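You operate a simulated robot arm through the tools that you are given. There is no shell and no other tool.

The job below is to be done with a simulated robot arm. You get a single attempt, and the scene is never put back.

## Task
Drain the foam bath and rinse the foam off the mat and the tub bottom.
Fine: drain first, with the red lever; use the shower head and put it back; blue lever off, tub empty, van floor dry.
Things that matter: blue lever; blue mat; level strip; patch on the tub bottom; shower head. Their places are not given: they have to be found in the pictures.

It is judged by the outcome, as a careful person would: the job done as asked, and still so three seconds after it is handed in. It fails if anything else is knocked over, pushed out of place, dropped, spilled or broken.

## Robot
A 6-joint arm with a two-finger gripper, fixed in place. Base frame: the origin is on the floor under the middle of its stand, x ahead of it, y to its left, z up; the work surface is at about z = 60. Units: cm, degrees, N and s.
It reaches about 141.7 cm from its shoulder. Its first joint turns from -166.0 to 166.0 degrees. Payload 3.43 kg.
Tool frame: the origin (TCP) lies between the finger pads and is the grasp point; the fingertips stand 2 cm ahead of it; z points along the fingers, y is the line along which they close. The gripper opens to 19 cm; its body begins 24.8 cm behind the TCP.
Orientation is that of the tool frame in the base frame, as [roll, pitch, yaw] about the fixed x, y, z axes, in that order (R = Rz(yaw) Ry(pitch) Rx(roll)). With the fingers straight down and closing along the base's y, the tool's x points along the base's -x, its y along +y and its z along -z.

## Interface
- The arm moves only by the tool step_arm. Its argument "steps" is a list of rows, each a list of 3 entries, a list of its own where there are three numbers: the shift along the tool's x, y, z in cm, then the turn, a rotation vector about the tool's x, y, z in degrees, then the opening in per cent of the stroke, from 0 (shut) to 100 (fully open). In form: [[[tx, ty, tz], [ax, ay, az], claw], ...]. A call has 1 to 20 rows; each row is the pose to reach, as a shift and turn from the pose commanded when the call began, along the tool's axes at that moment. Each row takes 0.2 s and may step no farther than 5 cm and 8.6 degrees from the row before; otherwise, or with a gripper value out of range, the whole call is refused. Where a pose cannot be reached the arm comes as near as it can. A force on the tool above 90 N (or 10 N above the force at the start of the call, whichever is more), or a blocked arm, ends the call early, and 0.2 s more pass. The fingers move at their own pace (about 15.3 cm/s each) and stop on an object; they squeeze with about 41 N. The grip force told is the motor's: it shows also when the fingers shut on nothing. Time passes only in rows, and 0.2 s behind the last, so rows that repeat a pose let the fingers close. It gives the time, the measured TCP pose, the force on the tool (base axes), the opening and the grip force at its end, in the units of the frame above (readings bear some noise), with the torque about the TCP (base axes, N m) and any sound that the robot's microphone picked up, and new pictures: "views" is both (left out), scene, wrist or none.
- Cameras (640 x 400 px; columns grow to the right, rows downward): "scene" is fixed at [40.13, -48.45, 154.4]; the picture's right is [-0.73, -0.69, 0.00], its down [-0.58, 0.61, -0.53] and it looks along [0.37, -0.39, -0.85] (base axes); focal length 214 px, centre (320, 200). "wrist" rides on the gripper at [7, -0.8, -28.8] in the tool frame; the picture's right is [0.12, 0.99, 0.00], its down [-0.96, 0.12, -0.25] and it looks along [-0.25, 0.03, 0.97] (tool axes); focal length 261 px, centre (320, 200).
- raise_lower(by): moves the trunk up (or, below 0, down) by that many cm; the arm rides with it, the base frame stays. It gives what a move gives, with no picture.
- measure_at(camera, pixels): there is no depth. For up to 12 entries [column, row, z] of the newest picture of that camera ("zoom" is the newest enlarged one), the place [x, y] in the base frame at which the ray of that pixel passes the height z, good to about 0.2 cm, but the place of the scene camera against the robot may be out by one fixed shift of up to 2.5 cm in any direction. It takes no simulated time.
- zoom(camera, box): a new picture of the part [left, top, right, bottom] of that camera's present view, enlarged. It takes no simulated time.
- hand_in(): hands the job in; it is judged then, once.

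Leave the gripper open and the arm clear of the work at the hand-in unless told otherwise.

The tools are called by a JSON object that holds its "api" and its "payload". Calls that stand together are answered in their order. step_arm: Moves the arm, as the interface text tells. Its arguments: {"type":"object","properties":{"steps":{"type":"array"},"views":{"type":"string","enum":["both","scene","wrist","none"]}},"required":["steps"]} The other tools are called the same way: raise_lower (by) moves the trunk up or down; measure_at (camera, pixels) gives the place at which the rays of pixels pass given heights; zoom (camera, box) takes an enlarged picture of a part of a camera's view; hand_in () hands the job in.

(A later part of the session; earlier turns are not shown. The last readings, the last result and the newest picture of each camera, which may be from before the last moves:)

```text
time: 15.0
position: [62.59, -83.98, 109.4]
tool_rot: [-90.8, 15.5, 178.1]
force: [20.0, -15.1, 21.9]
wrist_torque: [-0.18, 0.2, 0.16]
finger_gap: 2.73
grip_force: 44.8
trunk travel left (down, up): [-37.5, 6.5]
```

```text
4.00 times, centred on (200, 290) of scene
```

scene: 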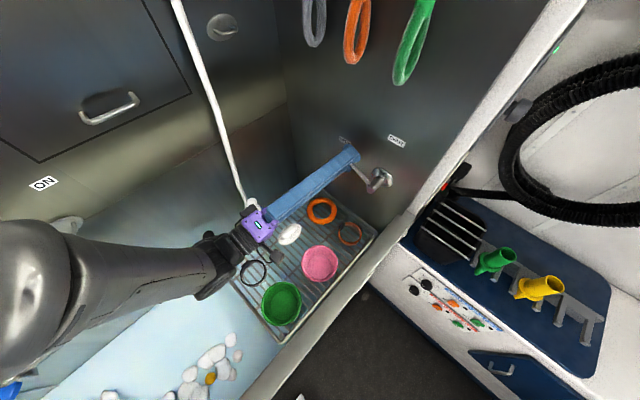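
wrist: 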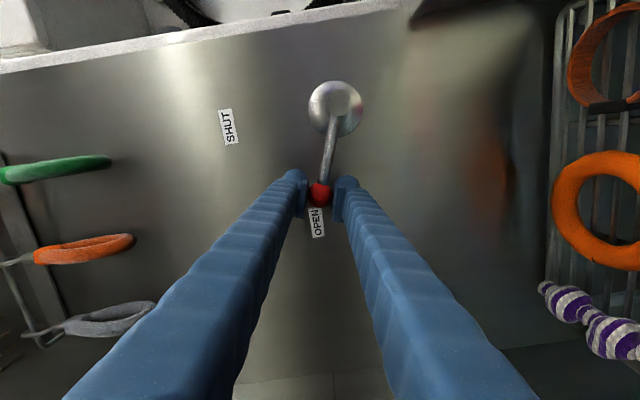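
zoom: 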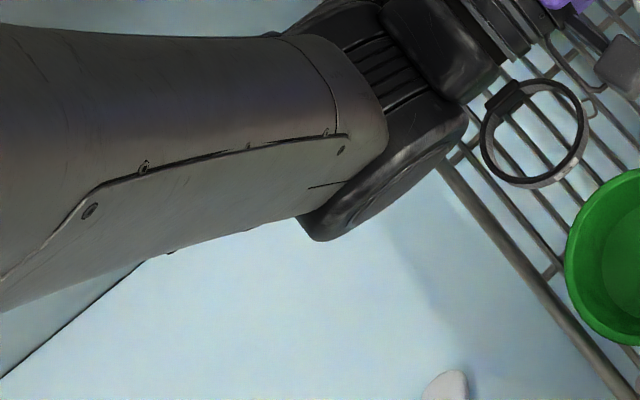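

OPEN is aligned with the lever and resistance has risen to about 22 N, so it seems to be at its stop. I'll open the fingers without moving away and see whether the lever stays.

{"api": "step_arm", "payload": {"steps": [[[0, 0, 0], [0, 0, 0], 25], [[0, 0, 0], [0, 0, 0], 40], [[0, 0, 0], [0, 0, 0], 40], [[0, 0, 0], [0, 0, 0], 40]], "views": "both"}}

```text
time: 16.0
position: [62.48, -84.05, 109.18]
tool_rot: [-90.9, 15.5, 178.0]
force: [0.0, 0.2, 0.0]
wrist_torque: [0.03, -0.01, 0.01]
finger_gap: 7.59
grip_force: 0.0
trunk travel left (down, up): [-37.5, 6.5]
```

scene: 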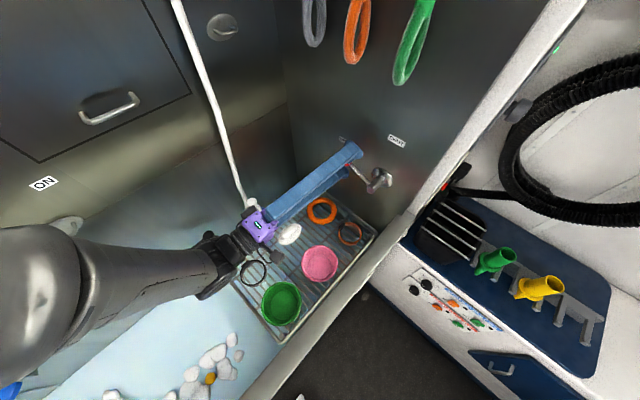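
wrist: 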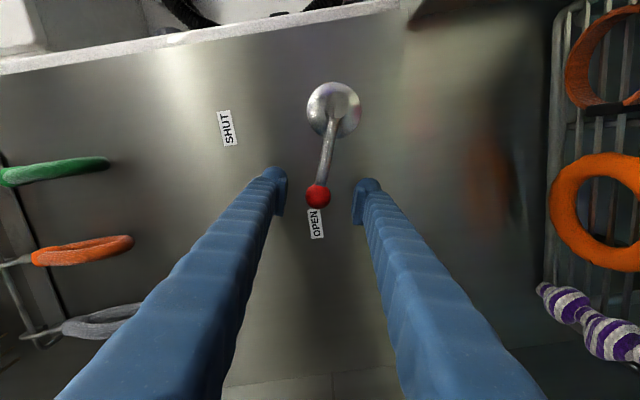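

The lever stays at OPEN. I'll back straight out (+y) about 20 cm and then look at the water level.

{"api": "step_arm", "payload": {"steps": [[[0, 0, -4], [0, 0, 0], 40], [[0, 0, -8], [0, 0, 0], 40], [[0, 0, -12.5], [0, 0, 0], 40], [[0, 0, -17], [0, 0, 8], 40], [[0, 0, -20], [0, 0, 16], 40], [[0, 0, -20], [0, 0, 24], 40], [[0, 0, -20], [0, 0, 32], 40]], "views": "both"}}

{"api": "zoom", "payload": {"camera": "scene", "box": [140, 230, 280, 320]}}

{"api": "zoom", "payload": {"camera": "scene", "box": [330, 120, 430, 220]}}

```text
time: 17.6
position: [63.22, -64.12, 109.6]
tool_rot: [-91.3, 47.6, 177.3]
force: [0.8, 0.3, 0.7]
wrist_torque: [-0.03, 0.0, 0.01]
finger_gap: 7.61
grip_force: 0.1
trunk travel left (down, up): [-37.5, 6.5]
```

scene: 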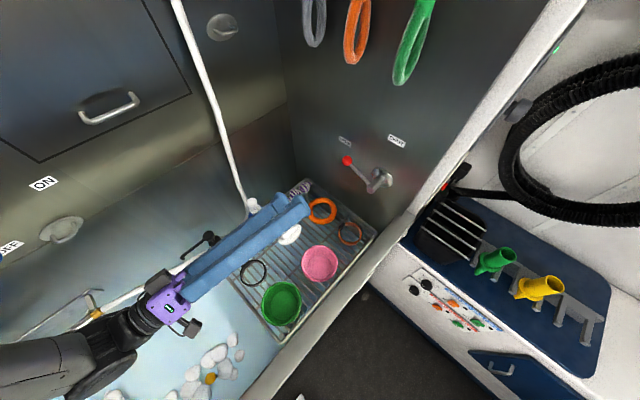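
wrist: 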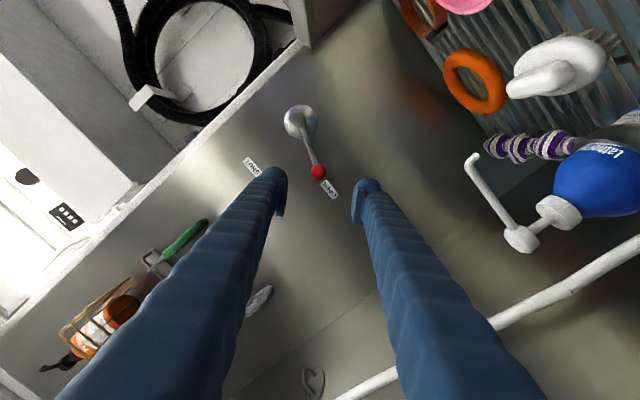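

```text
4.44 times, centred on (210, 275) of scene
```

zoom: 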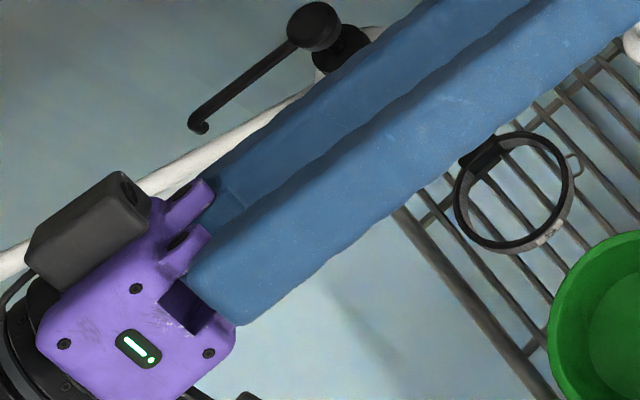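

```text
4.00 times, centred on (380, 170) of scene
```

zoom: 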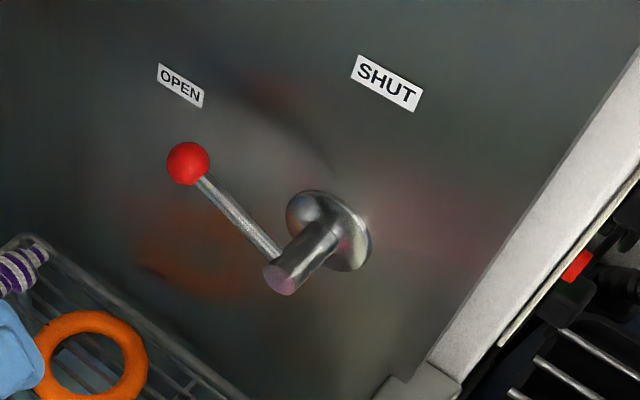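

The red lever stays at OPEN. Now I'll swing the gripper back to pointing down, above the middle of the tub at about (60,-20,135), to watch it drain.

{"api": "step_arm", "payload": {"steps": [[[-1.2, -1.35, -3.14], [-6.0, 2.7, -2.7], 40], [[-2.4, -2.7, -6.3], [-12.0, 5.4, -5.4], 40], [[-3.6, -4.05, -9.4], [-18.0, 8.0, -8.0], 40], [[-4.7, -5.4, -12.6], [-24.1, 10.7, -10.7], 40], [[-5.9, -6.75, -15.7], [-30.1, 13.4, -13.4], 40], [[-7.1, -8.1, -18.9], [-36.1, 16.1, -16.1], 40], [[-8.3, -9.45, -22.0], [-42.1, 18.8, -18.8], 40], [[-9.5, -10.8, -25.1], [-48.1, 21.4, -21.4], 40], [[-10.7, -12.15, -28.3], [-54.1, 24.1, -24.1], 40], [[-11.9, -13.5, -31.4], [-60.1, 26.8, -26.8], 40], [[-13.0, -14.85, -34.6], [-66.2, 29.5, -29.5], 40], [[-14.2, -16.2, -37.7], [-72.2, 32.1, -32.1], 40], [[-15.4, -17.55, -40.9], [-78.2, 34.8, -34.8], 40], [[-16.6, -18.9, -44.0], [-84.2, 37.5, -37.5], 40]], "views": "both"}}

```text
time: 20.6
position: [61.91, -20.49, 135.43]
tool_rot: [179.1, -0.6, 178.2]
force: [-0.1, 0.4, 0.3]
wrist_torque: [-0.01, 0.08, 0.03]
finger_gap: 7.62
grip_force: 0.1
trunk travel left (down, up): [-37.5, 6.5]
```

scene: 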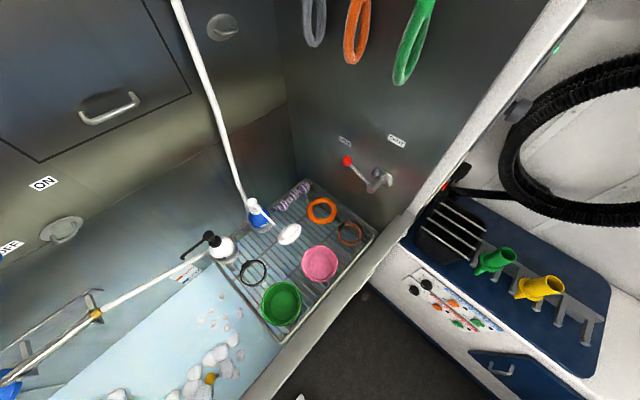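
wrist: 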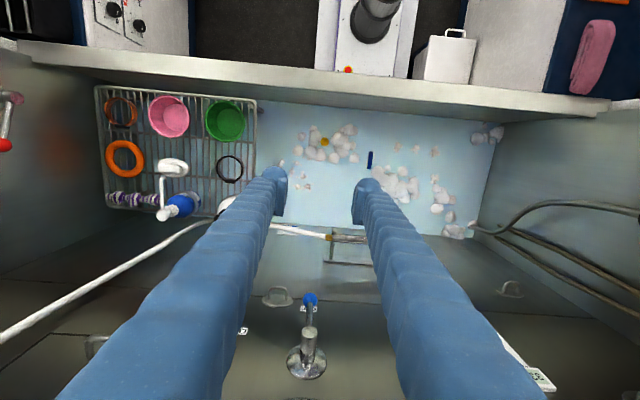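

The water is falling, and the strip now shows more of its LOW part. Some foam pieces and a small dark-blue bar near wrist (370,160) have appeared. I'll zoom in.

{"api": "zoom", "payload": {"camera": "wrist", "box": [270, 90, 510, 240]}}

{"api": "zoom", "payload": {"camera": "scene", "box": [140, 240, 280, 400]}}

{"api": "zoom", "payload": {"camera": "scene", "box": [160, 250, 230, 300]}}

{"api": "zoom", "payload": {"camera": "scene", "box": [0, 390, 640, 400]}}

```text
2.67 times, centred on (390, 165) of wrist
```

zoom: 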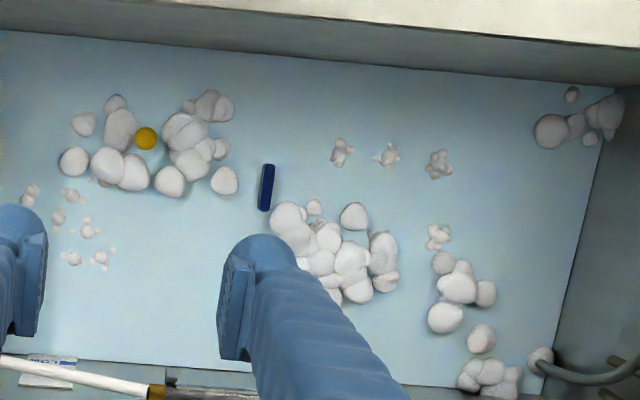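

```text
2.50 times, centred on (210, 320) of scene
```

zoom: 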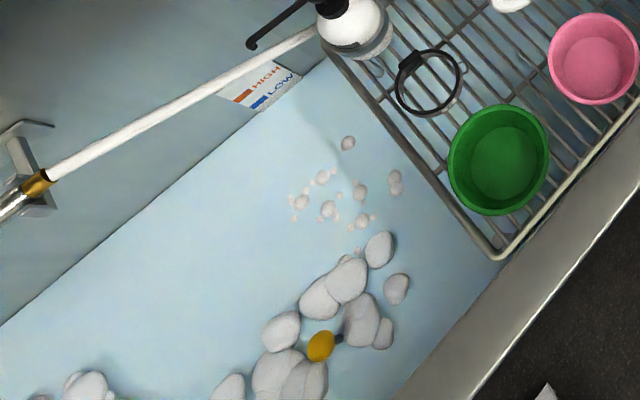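

```text
8.00 times, centred on (195, 275) of scene
```

zoom: 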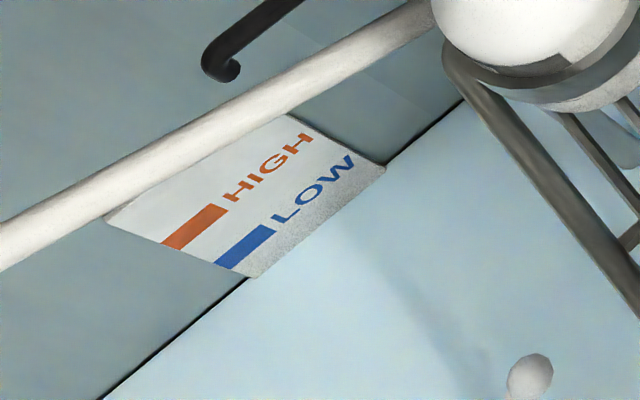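

```text
1.00 times, centred on (320, 395) of scene (not enlarged: the box is as wide or as high as the picture)
```

zoom: 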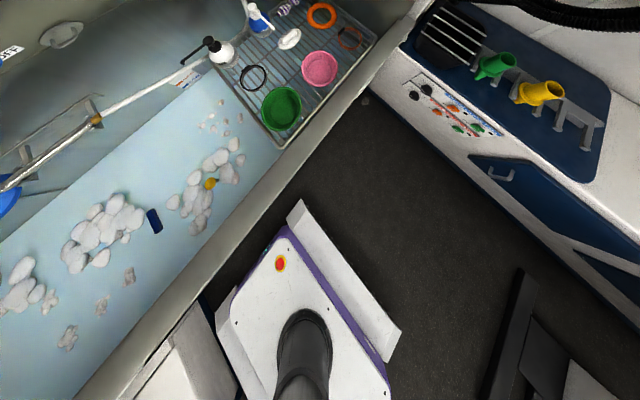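

The level has dropped to just under the blue LOW mark, and the tub is draining. I'll hold still for 4 seconds and look again.

{"api": "step_arm", "payload": {"steps": [[[0, 0, 0], [0, 0, 0], 40], [[0, 0, 0], [0, 0, 0], 40], [[0, 0, 0], [0, 0, 0], 40], [[0, 0, 0], [0, 0, 0], 40], [[0, 0, 0], [0, 0, 0], 40], [[0, 0, 0], [0, 0, 0], 40], [[0, 0, 0], [0, 0, 0], 40], [[0, 0, 0], [0, 0, 0], 40], [[0, 0, 0], [0, 0, 0], 40], [[0, 0, 0], [0, 0, 0], 40], [[0, 0, 0], [0, 0, 0], 40], [[0, 0, 0], [0, 0, 0], 40], [[0, 0, 0], [0, 0, 0], 40], [[0, 0, 0], [0, 0, 0], 40], [[0, 0, 0], [0, 0, 0], 40], [[0, 0, 0], [0, 0, 0], 40], [[0, 0, 0], [0, 0, 0], 40], [[0, 0, 0], [0, 0, 0], 40], [[0, 0, 0], [0, 0, 0], 40], [[0, 0, 0], [0, 0, 0], 40]], "views": "wrist"}}

{"api": "zoom", "payload": {"camera": "wrist", "box": [270, 90, 510, 240]}}

{"api": "zoom", "payload": {"camera": "scene", "box": [0, 390, 640, 400]}}

```text
time: 24.8
position: [61.81, -20.74, 135.46]
tool_rot: [179.2, -0.5, 178.2]
force: [0.0, -0.6, -0.3]
wrist_torque: [-0.01, 0.0, 0.0]
finger_gap: 7.63
grip_force: 0.1
trunk travel left (down, up): [-37.5, 6.5]
```

wrist: 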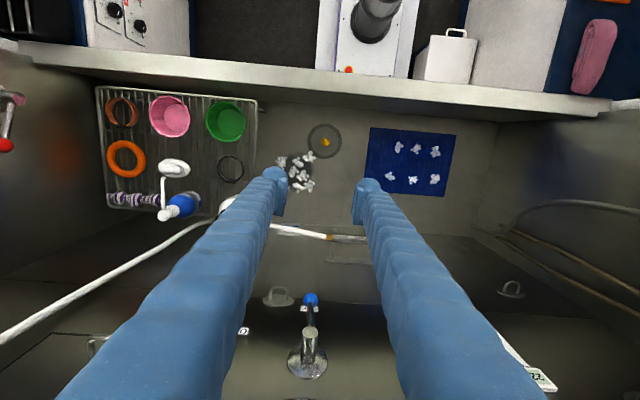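

```text
2.67 times, centred on (390, 165) of wrist
```

zoom: 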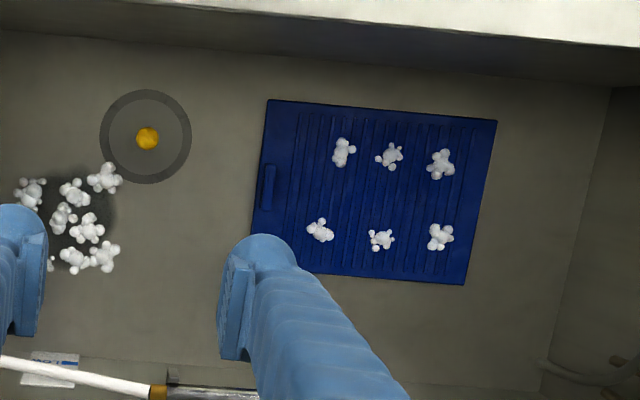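

```text
1.00 times, centred on (320, 395) of scene (not enlarged: the box is as wide or as high as the picture)
```

zoom: 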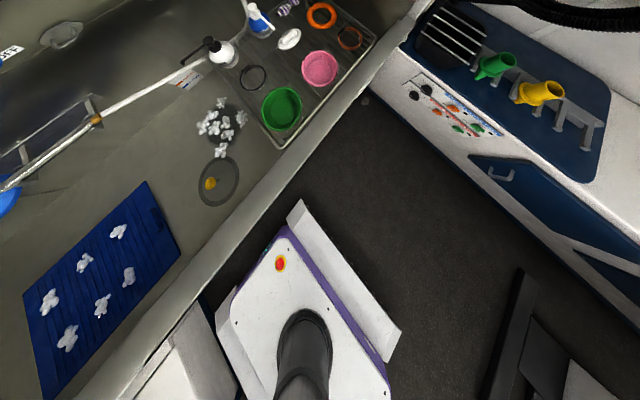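

The tub is now drained, and the parts to rinse are in view: a dark-blue mat with 6 foam clumps at zoom (250–497, 100–285), and a dark patch on the tub bottom with about 8 clumps around zoom (80,220). The drain ring with its yellow ball is at (147,138). I'll measure the places in both cameras.

{"api": "measure_at", "payload": {"camera": "wrist", "pixels": [[325.2, 141.8, 55], [325.2, 141.8, 60], [325.2, 141.8, 65], [370.5, 127.5, 60], [456.3, 135.8, 60], [444.3, 196.8, 60], [364, 180, 60], [302, 170.6, 60], [398.6, 147, 60], [435.3, 151, 60], [412.8, 180, 60], [435, 178.5, 60]]}}

{"api": "measure_at", "payload": {"camera": "scene", "pixels": [[210, 379, 55], [210, 379, 60], [210, 379, 65], [147, 377, 55], [147, 377, 60], [147, 377, 65]]}}

{"api": "zoom", "payload": {"camera": "scene", "box": [0, 270, 260, 400]}}

{"api": "zoom", "payload": {"camera": "wrist", "box": [240, 100, 380, 200]}}

```text
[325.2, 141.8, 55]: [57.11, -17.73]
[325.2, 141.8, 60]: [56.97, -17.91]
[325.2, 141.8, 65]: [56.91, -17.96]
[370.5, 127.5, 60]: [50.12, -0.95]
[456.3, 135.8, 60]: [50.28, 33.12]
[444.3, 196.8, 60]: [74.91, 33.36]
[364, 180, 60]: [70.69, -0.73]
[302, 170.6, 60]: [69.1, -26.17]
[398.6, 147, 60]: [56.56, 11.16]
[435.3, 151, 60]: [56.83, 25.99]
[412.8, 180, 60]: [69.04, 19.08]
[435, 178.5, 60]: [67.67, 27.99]
```

```text
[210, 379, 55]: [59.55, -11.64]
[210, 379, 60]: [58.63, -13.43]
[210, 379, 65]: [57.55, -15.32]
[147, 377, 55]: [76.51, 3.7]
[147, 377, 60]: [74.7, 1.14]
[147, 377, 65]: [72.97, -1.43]
```

```text
2.46 times, centred on (130, 335) of scene
```

zoom: 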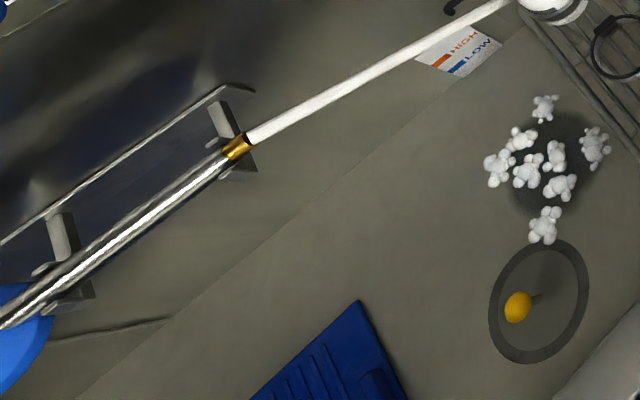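

```text
4.00 times, centred on (310, 150) of wrist
```

zoom: 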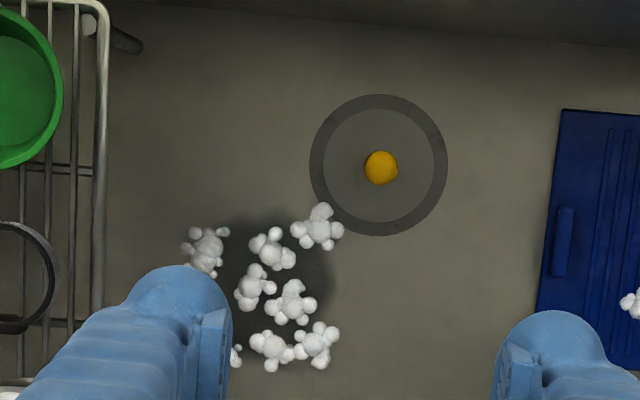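

The tub bottom is at z ≈ 64. The mat spans roughly x 50–75 and y −2…33, and the dirty patch is around (69,-26). Next is the blue lever, but the D-ring handle beside it is close, so I'll zoom in on both from here.

{"api": "zoom", "payload": {"camera": "wrist", "box": [250, 270, 350, 390]}}

{"api": "zoom", "payload": {"camera": "scene", "box": [0, 170, 100, 270]}}

{"api": "measure_at", "payload": {"camera": "wrist", "pixels": [[310, 298, 115], [310, 298, 120], [310, 298, 125], [277, 296, 110], [277, 296, 115], [277, 296, 120], [310, 330, 125], [310, 330, 130], [310, 330, 135]]}}

```text
3.33 times, centred on (300, 330) of wrist
```

zoom: 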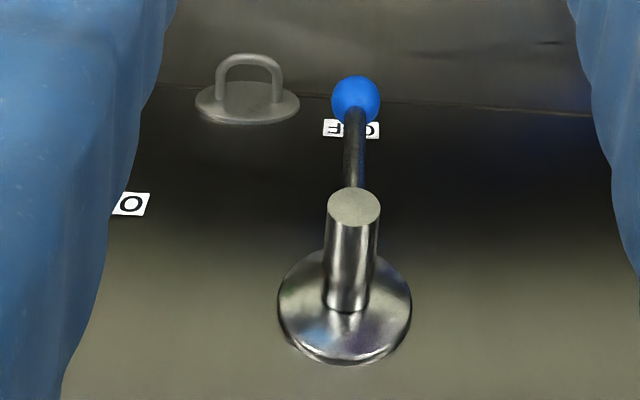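

```text
4.00 times, centred on (50, 220) of scene
```

zoom: 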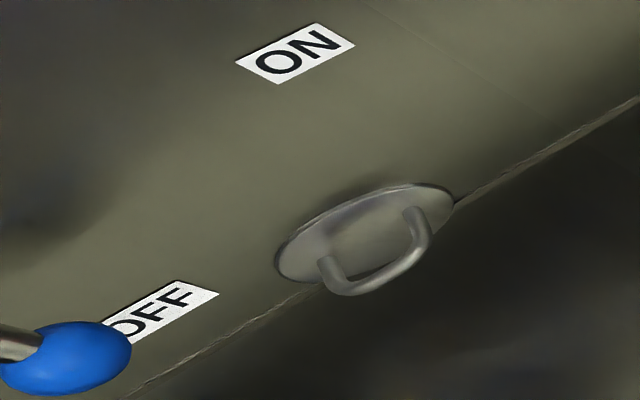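

```text
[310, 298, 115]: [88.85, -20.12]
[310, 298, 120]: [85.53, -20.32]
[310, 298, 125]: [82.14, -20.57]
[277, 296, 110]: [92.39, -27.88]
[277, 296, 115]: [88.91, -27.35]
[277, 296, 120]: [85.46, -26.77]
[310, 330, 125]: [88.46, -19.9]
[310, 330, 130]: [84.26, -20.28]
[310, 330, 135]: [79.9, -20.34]
```

The D-ring sits at (86–90,-27,115), just below the lever's path, and the blue knob is at (85.5,-20.2,120). I'll pitch the gripper 45° forward and go to about 13 cm in front of the blue knob.

{"api": "step_arm", "payload": {"steps": [[[-2.4, 0.16, 1], [0, -7.5, -0.3], 40], [[-4.8, 0.32, 2], [0, -15, -0.6], 40], [[-7.2, 0.5, 3], [0, -22.5, -0.9], 40], [[-9.5, 0.65, 4], [0, -30, -1.2], 40], [[-11.9, 0.8, 5], [0, -37.5, -1.5], 40], [[-14.2, 0.95, 6], [0, -45, -1.8], 40], [[-14.2, 0.95, 6], [0, -45, -1.8], 40]], "views": "both"}}

{"api": "zoom", "payload": {"camera": "wrist", "box": [220, 100, 420, 240]}}

```text
time: 26.6
position: [73.91, -17.34, 127.31]
tool_rot: [-176.1, 40.6, -169.0]
force: [-0.4, 0.3, -0.5]
wrist_torque: [-0.05, 0.04, 0.02]
finger_gap: 7.61
grip_force: 0.1
trunk travel left (down, up): [-37.5, 6.5]
stopped in row 7: the arm was blocked; the commanded pose is now the measured one
```

scene: 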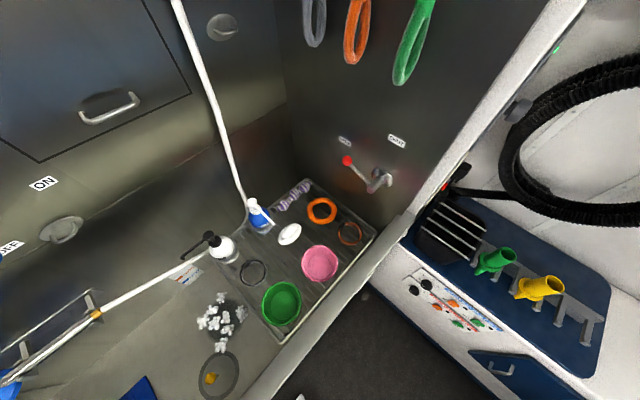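
wrist: 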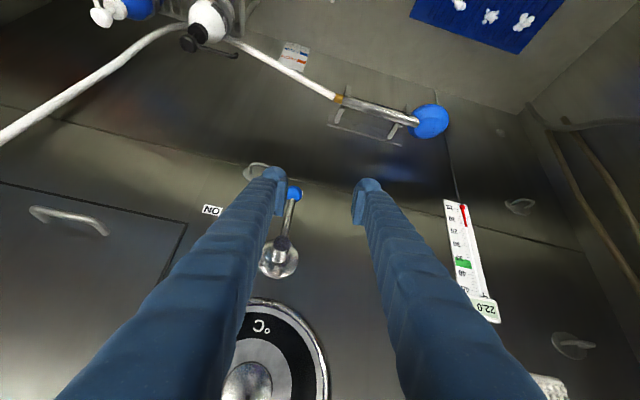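

```text
2.86 times, centred on (320, 170) of wrist
```

zoom: 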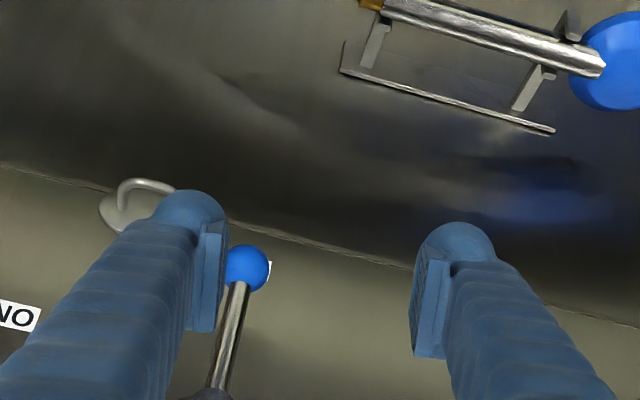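

The arm reports it was blocked at (73.9,-17.3,127.3), with no force on the tool. So an arm link may be against something, or it is at a joint limit. I'll look at the wider scene to find out.

{"api": "zoom", "payload": {"camera": "scene", "box": [0, 0, 10, 400]}}

{"api": "zoom", "payload": {"camera": "scene", "box": [0, 390, 640, 400]}}

{"api": "zoom", "payload": {"camera": "wrist", "box": [0, 390, 640, 400]}}

{"api": "zoom", "payload": {"camera": "wrist", "box": [0, 0, 640, 10]}}

```text
1.00 times, centred on (5, 200) of scene (not enlarged: the box is as wide or as high as the picture)
```

zoom: 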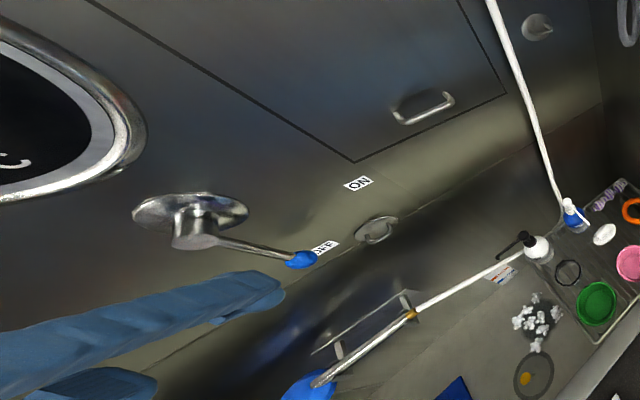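

```text
1.00 times, centred on (320, 395) of scene (not enlarged: the box is as wide or as high as the picture)
```

zoom: 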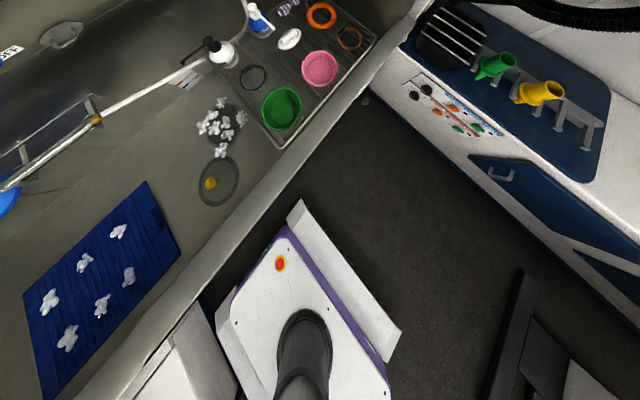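

```text
1.00 times, centred on (320, 395) of wrist (not enlarged: the box is as wide or as high as the picture)
```

zoom: 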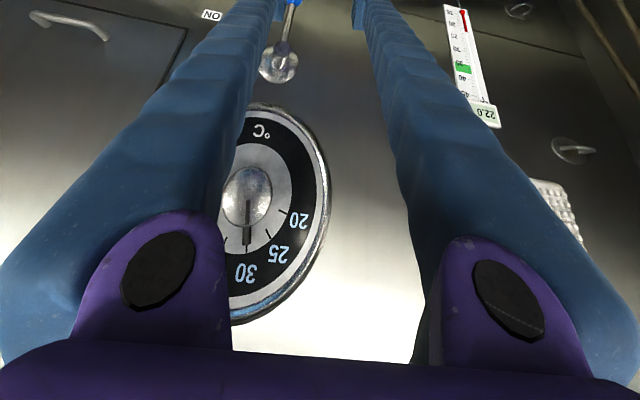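

```text
1.00 times, centred on (320, 5) of wrist (not enlarged: the box is as wide or as high as the picture)
```

zoom: 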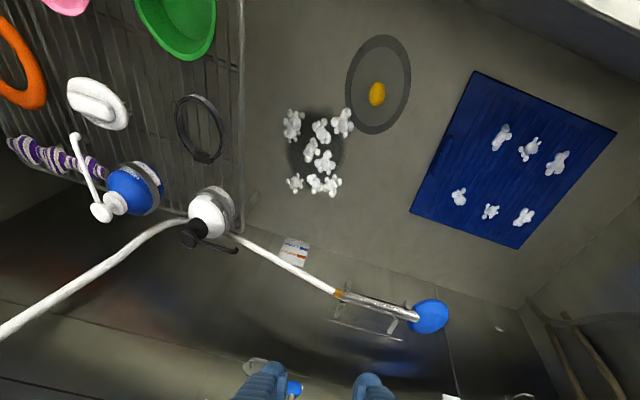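

The tool direction is almost right, and the error is mostly a twist about the tool axis. That fits the wrist passing through a singular pose rather than hitting anything. I'll correct the orientation slowly and hold.

{"api": "step_arm", "payload": {"steps": [[[0, 0, 0], [0.9, -1, 2], 40], [[0, 0, 0], [1.8, -2, 4.1], 40], [[0, 0, 0], [2.7, -3, 6.1], 40], [[0, 0, 0], [3.6, -4.1, 8.2], 40], [[0, 0, 0], [3.6, -4.1, 8.2], 40], [[0, 0, 0], [3.6, -4.1, 8.2], 40]], "views": "wrist"}}

```text
time: 28.0
position: [73.91, -17.44, 127.43]
tool_rot: [180.0, 45.2, -180.0]
force: [-0.3, -0.3, 0.4]
wrist_torque: [-0.02, -0.01, -0.01]
finger_gap: 7.61
grip_force: 0.1
trunk travel left (down, up): [-37.5, 6.5]
```

wrist: 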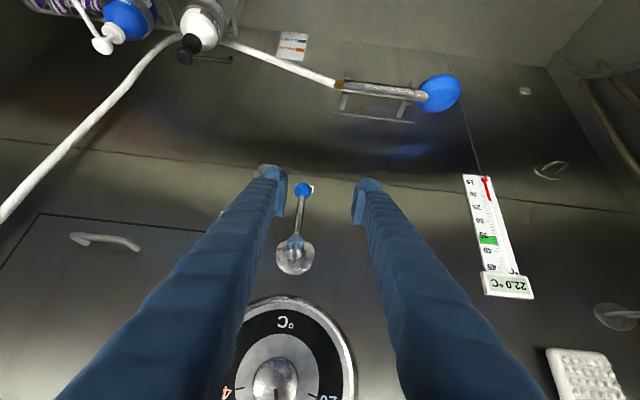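

The orientation is now exactly 45° forward. The blue knob is at wrist (303,190), and I'll measure its ray precisely from here.

{"api": "zoom", "payload": {"camera": "wrist", "box": [240, 140, 380, 280]}}

{"api": "measure_at", "payload": {"camera": "wrist", "pixels": [[303, 190, 117], [303, 190, 119], [303, 190, 121], [303, 190, 123], [296, 243, 128], [296, 243, 130], [296, 243, 132]]}}

```text
2.86 times, centred on (310, 210) of wrist
```

zoom: 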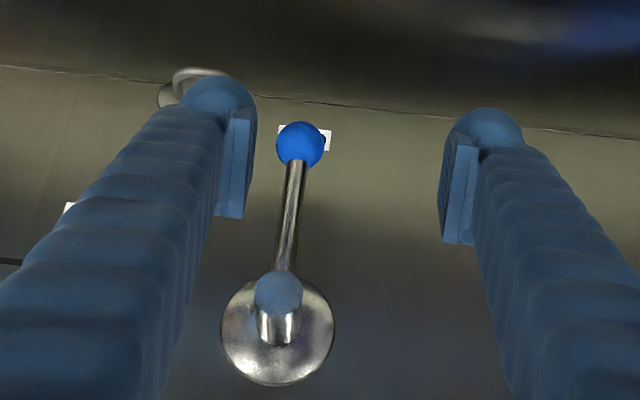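

```text
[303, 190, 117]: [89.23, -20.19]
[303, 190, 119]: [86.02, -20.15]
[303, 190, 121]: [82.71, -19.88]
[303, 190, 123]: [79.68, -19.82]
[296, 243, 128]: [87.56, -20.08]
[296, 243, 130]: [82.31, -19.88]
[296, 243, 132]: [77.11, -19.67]
```

The knob comes out at (86,-20.1,119) with a lever radius of about 10 cm. I'll check the D-ring's position once more, since the −y fingertip will pass just above it.

{"api": "measure_at", "payload": {"camera": "wrist", "pixels": [[268, 164.5, 112], [268, 164.5, 114], [268, 164.5, 116], [256, 172, 112], [256, 172, 114], [256, 172, 116], [281, 173, 114], [281, 173, 116]]}}

```text
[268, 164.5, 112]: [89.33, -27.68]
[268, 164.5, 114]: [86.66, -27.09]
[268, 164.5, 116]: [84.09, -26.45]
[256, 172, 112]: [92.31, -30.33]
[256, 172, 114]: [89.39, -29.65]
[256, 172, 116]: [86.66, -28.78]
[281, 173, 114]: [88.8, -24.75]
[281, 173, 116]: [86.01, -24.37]
```

The D-ring is at z ≈ 114, so the fingertips will clear it by about 2 cm. I'll narrow the gap to about 5 cm, line up laterally, and advance to 6 cm from the knob.

{"api": "step_arm", "payload": {"steps": [[[-1.3, -1.35, 0], [0, 0, 0], 26], [[-2.6, -2.7, 0], [0, 0, 0], 26], [[-2.6, -2.7, 4], [0, 0, 0], 26], [[-2.6, -2.7, 8], [0, 0, 0], 26]], "views": "wrist"}}

{"api": "zoom", "payload": {"camera": "wrist", "box": [250, 130, 390, 270]}}

```text
time: 29.0
position: [81.32, -20.23, 123.58]
tool_rot: [180.0, 45.0, -179.9]
force: [-0.4, -0.1, -0.7]
wrist_torque: [0.05, 0.04, -0.01]
finger_gap: 4.97
grip_force: 0.1
trunk travel left (down, up): [-37.5, 6.5]
```

wrist: 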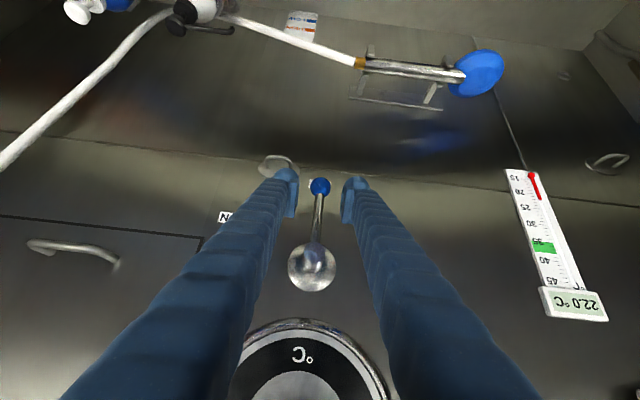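

```text
2.86 times, centred on (320, 200) of wrist
```

zoom: 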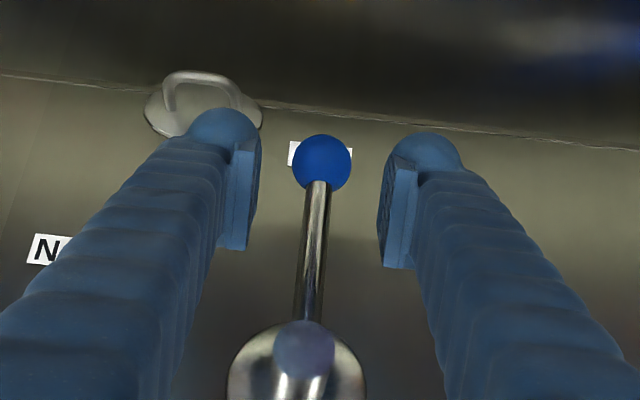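

The knob at wrist (321,187) is centred between the fingers, about 5.5–6 cm ahead. I'll advance 5.5 cm and close on it.

{"api": "step_arm", "payload": {"steps": [[[-0.2, 0.1, 2.8], [0, 0, 0], 26], [[-0.2, 0.1, 5.5], [0, 0, 0], 26], [[-0.2, 0.1, 5.5], [0, 0, 0], 26]], "views": "wrist"}}

{"api": "zoom", "payload": {"camera": "wrist", "box": [250, 130, 390, 270]}}

```text
time: 29.8
position: [85.43, -19.94, 119.77]
tool_rot: [179.9, 45.0, 179.9]
force: [-0.1, 0.2, -0.4]
wrist_torque: [-0.02, 0.05, -0.03]
finger_gap: 4.96
grip_force: 0.0
trunk travel left (down, up): [-37.5, 6.5]
```

wrist: 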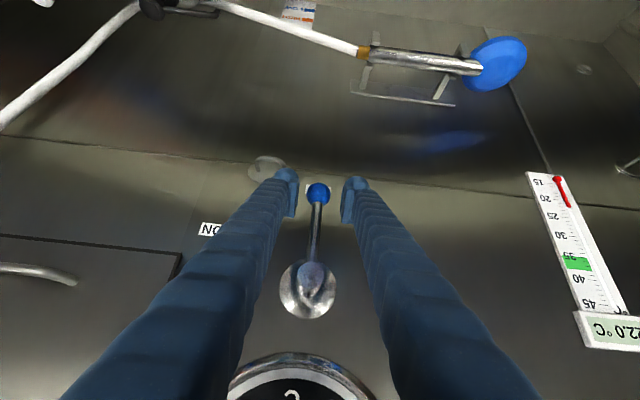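

```text
2.86 times, centred on (320, 200) of wrist
```

zoom: 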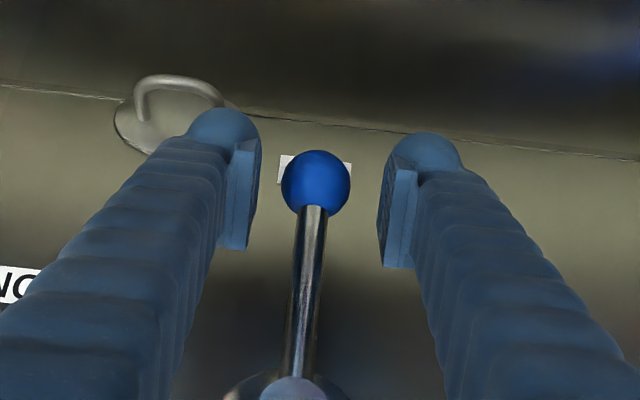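

The knob is at wrist (318.6,193.7), practically at the TCP. I'll zoom on the hub to confirm the turning radius before gripping.

{"api": "zoom", "payload": {"camera": "wrist", "box": [270, 170, 370, 330]}}

```text
2.50 times, centred on (320, 250) of wrist
```

zoom: 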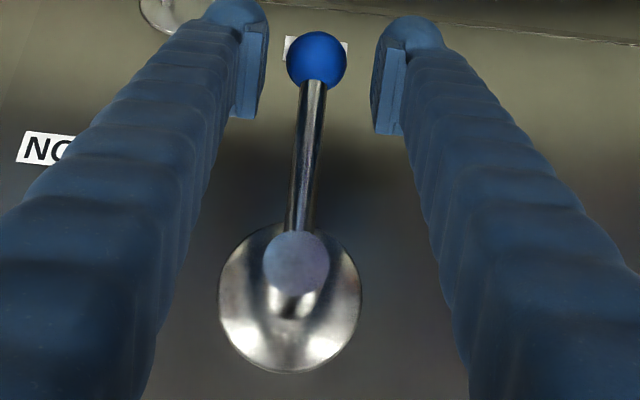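

The turning radius is about 9.6 cm around a hub at z ≈ 129. Before I turn on the water I want to know which way the shower head faces in its cradle, so I'll zoom on it.

{"api": "zoom", "payload": {"camera": "wrist", "box": [350, 20, 550, 130]}}

{"api": "zoom", "payload": {"camera": "scene", "box": [0, 300, 60, 400]}}

```text
3.20 times, centred on (450, 75) of wrist
```

zoom: 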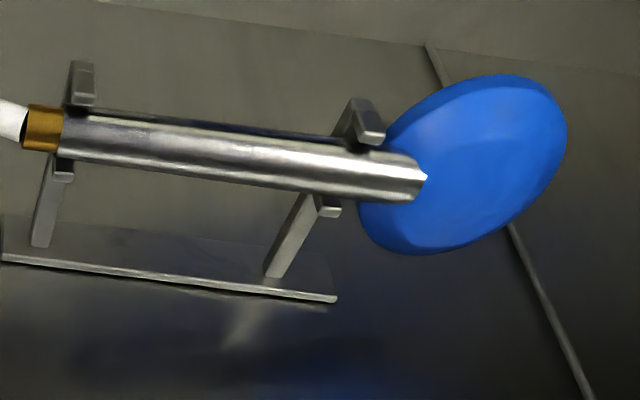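

```text
4.00 times, centred on (30, 350) of scene
```

zoom: 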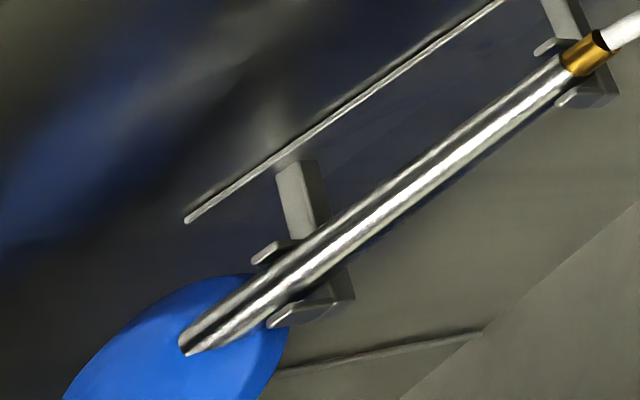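

The head's back faces up and its spray face points down into the tub, so turning the water on in the cradle is safe. The handle sits in two U-shaped hooks, so it must be lifted straight up. Now I'll grip the blue knob.

{"api": "step_arm", "payload": {"steps": [[[0, -0.1, 0.5], [0, 0, 0], 26], [[0, -0.1, 0.5], [0, 0, 0], 10], [[0, -0.1, 0.5], [0, 0, 0], 10], [[0, -0.1, 0.5], [0, 0, 0], 10]], "views": "none"}}

```text
time: 30.8
position: [85.55, -20.01, 119.44]
tool_rot: [-180.0, 45.0, 180.0]
force: [-14.7, -0.6, 7.1]
wrist_torque: [-0.04, 0.15, -0.04]
finger_gap: 2.43
grip_force: 45.0
trunk travel left (down, up): [-37.5, 6.5]
```

The gap is 2.43 cm with some push-back, so the pads hold the near side of the ball. I'll reopen, advance 0.6 cm and grip again.

{"api": "step_arm", "payload": {"steps": [[[0, 0, 0], [0, 0, 0], 26], [[0, 0, 0.6], [0, 0, 0], 26], [[0, 0, 0.6], [0, 0, 0], 10], [[0, 0, 0.6], [0, 0, 0], 10], [[0, 0, 0.6], [0, 0, 0], 10]], "views": "wrist"}}

```text
time: 32.0
position: [86.18, -20.04, 119.0]
tool_rot: [-179.9, 45.1, -180.0]
force: [0.6, 0.8, -1.2]
wrist_torque: [-0.01, -0.05, 0.04]
finger_gap: 2.87
grip_force: 45.0
trunk travel left (down, up): [-37.5, 6.5]
```

wrist: 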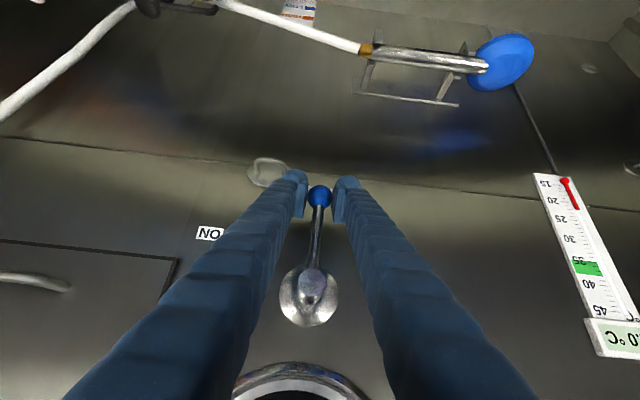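

That is a firm grip, centred and without side force. I'll swing the lever to 34° toward ON (−y), rotating about the hub axis.

{"api": "step_arm", "payload": {"steps": [[[-0.08, -1.48, -0.08], [6.01, 0, -6.01], 10], [[-0.31, -2.92, -0.31], [12.02, 0, -12.02], 10], [[-0.69, -4.31, -0.69], [18.03, 0, -18.03], 10], [[-1.21, -5.59, -1.21], [24.04, 0, -24.04], 10]], "views": "both"}}

```text
time: 33.0
position: [86.35, -22.67, 119.56]
tool_rot: [-170.1, 43.5, -172.5]
force: [-25.2, -13.0, -30.0]
wrist_torque: [0.34, 0.44, 0.04]
finger_gap: 2.86
grip_force: 44.9
out of reach, approached as far as the arm can: row 1, 2, 3, 4
trunk travel left (down, up): [-37.5, 6.5]
```

scene: 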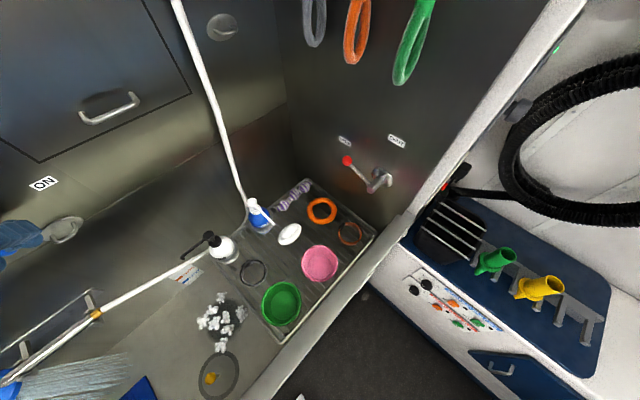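
wrist: 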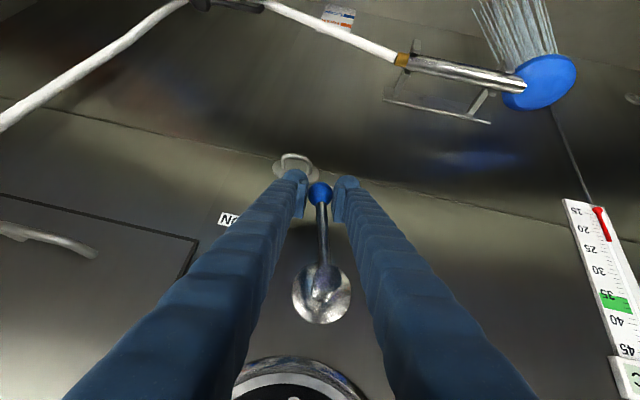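

Water has already started, with spray leaving the head at wrist (530,30), although the lever is only about 15° over and the arm ran out of reach. I'll check where the spray lands.

{"api": "zoom", "payload": {"camera": "scene", "box": [0, 390, 640, 400]}}

{"api": "zoom", "payload": {"camera": "wrist", "box": [0, 0, 640, 10]}}

{"api": "zoom", "payload": {"camera": "scene", "box": [0, 250, 10, 400]}}

```text
1.00 times, centred on (320, 395) of scene (not enlarged: the box is as wide or as high as the picture)
```

zoom: 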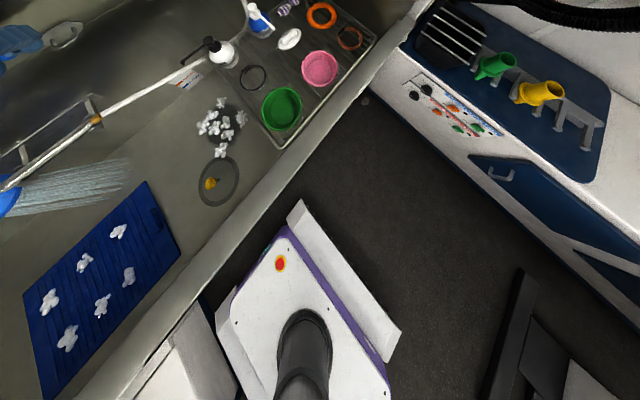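

```text
1.00 times, centred on (320, 5) of wrist (not enlarged: the box is as wide or as high as the picture)
```

zoom: 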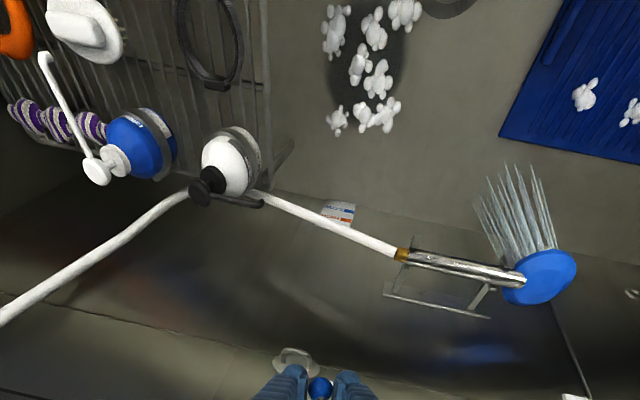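

```text
2.67 times, centred on (5, 325) of scene
```

zoom: 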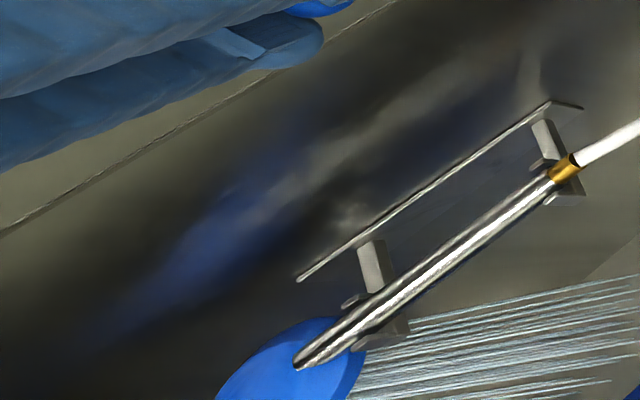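

The spray falls straight down inside the tub, which is good. Turning the gripper with the lever runs into the wrist limit, so I'll push the lever with a fixed orientation instead. First I'll loosen the fingers, straighten the gripper, and see whether the lever holds its place.

{"api": "step_arm", "payload": {"steps": [[[0, 0, 0], [0, 0, 0], 26], [[0, 0, 0], [0, 0, 0], 26], [[0, 0, 0], [-2.3, -0.5, 2.7], 26], [[0, 0, 0], [-4.6, -1.0, 5.5], 26], [[0, 0, 0], [-4.6, -1.0, 5.5], 26]], "views": "wrist"}}

{"api": "zoom", "payload": {"camera": "wrist", "box": [250, 130, 390, 330]}}

```text
time: 34.2
position: [86.75, -22.41, 120.0]
tool_rot: [-179.9, 45.5, -179.9]
force: [-0.3, 0.5, -1.0]
wrist_torque: [0.0, 0.04, -0.01]
finger_gap: 4.94
grip_force: 0.0
trunk travel left (down, up): [-37.5, 6.5]
```

wrist: 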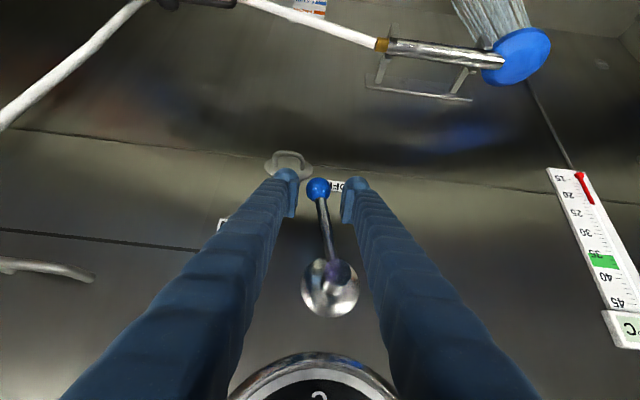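

```text
2.00 times, centred on (320, 230) of wrist
```

zoom: 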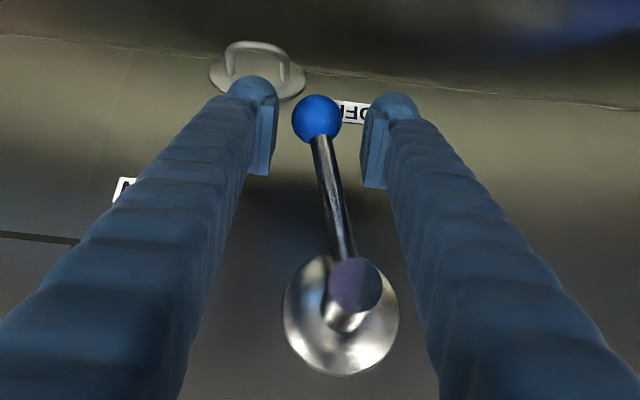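

The lever stays where it was left, at about 15° with the water on, so friction holds it. Now I'll push it on with the +y finger at a fixed orientation, following the arc to about 37°, then check.

{"api": "step_arm", "payload": {"steps": [[[0.83, -0.6, 0.3], [0, 0, 0], 26], [[1.66, -1.3, 0.6], [0, 0, 0], 26], [[1.45, -2.6, 0.39], [0, 0, 0], 26], [[1.17, -3.7, 0.11], [0, 0, 0], 26], [[0.81, -4.6, -0.25], [0, 0, 0], 26]], "views": "wrist"}}

{"api": "zoom", "payload": {"camera": "wrist", "box": [250, 130, 390, 330]}}

```text
time: 35.4
position: [85.76, -27.17, 119.67]
tool_rot: [-179.8, 45.5, -179.9]
force: [-0.1, 0.6, -0.1]
wrist_torque: [-0.01, -0.07, 0.03]
finger_gap: 4.96
grip_force: 0.0
trunk travel left (down, up): [-37.5, 6.5]
```

wrist: 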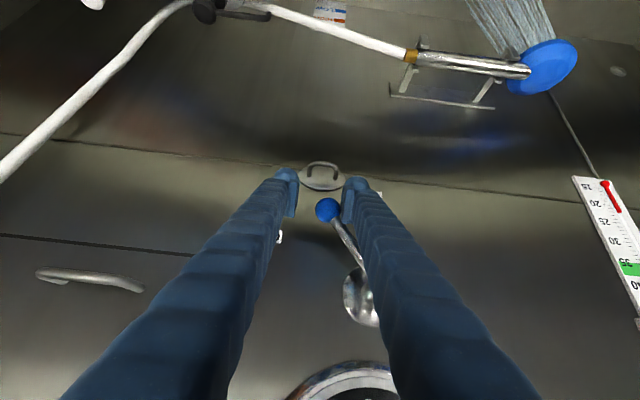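

```text
2.00 times, centred on (320, 230) of wrist
```

zoom: 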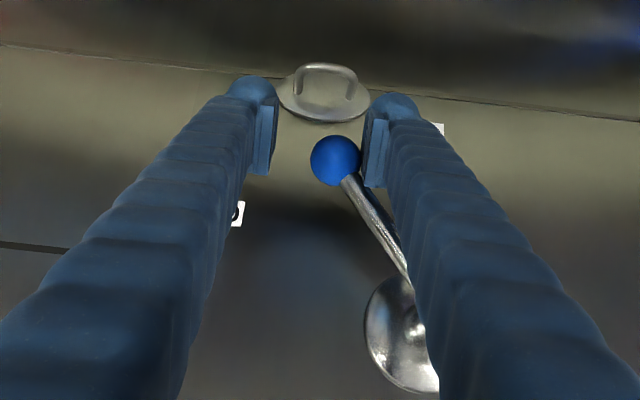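

The push works, and the lever is now at about 35° with almost no force. I'll continue the arc up to about 70° toward ON.

{"api": "step_arm", "payload": {"steps": [[[-0.5, -0.92, -0.5], [0, 0, 0], 26], [[-1.0, -1.64, -1.0], [0, 0, 0], 26], [[-1.63, -2.36, -1.63], [0, 0, 0], 26], [[-2.17, -2.81, -2.17], [0, 0, 0], 26], [[-2.6, -3.1, -2.6], [0, 0, 0], 26]], "views": "both"}}

{"api": "zoom", "payload": {"camera": "wrist", "box": [250, 130, 390, 330]}}

{"api": "zoom", "payload": {"camera": "scene", "box": [0, 130, 20, 280]}}

```text
time: 36.6
position: [85.88, -30.14, 123.38]
tool_rot: [-179.9, 45.4, -179.8]
force: [-2.8, -0.3, -1.0]
wrist_torque: [0.0, 0.03, 0.06]
finger_gap: 4.95
grip_force: 0.3
trunk travel left (down, up): [-37.5, 6.5]
```

scene: 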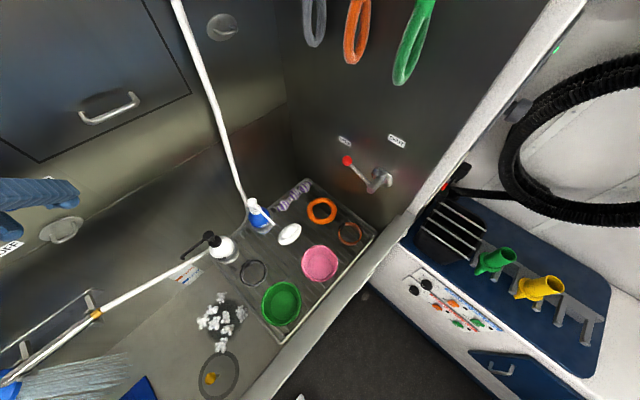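
wrist: 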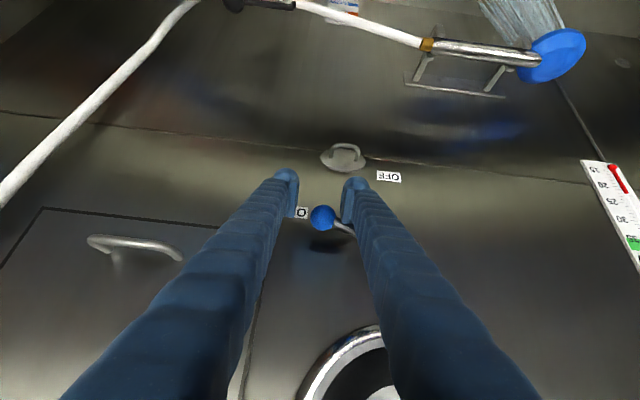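

```text
2.00 times, centred on (320, 230) of wrist
```

zoom: 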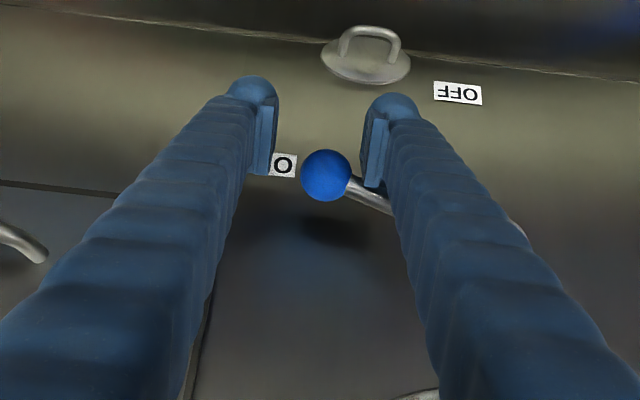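

```text
2.67 times, centred on (10, 205) of scene
```

zoom: 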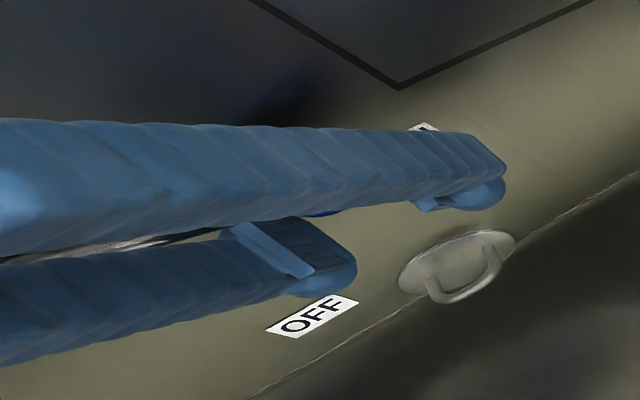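

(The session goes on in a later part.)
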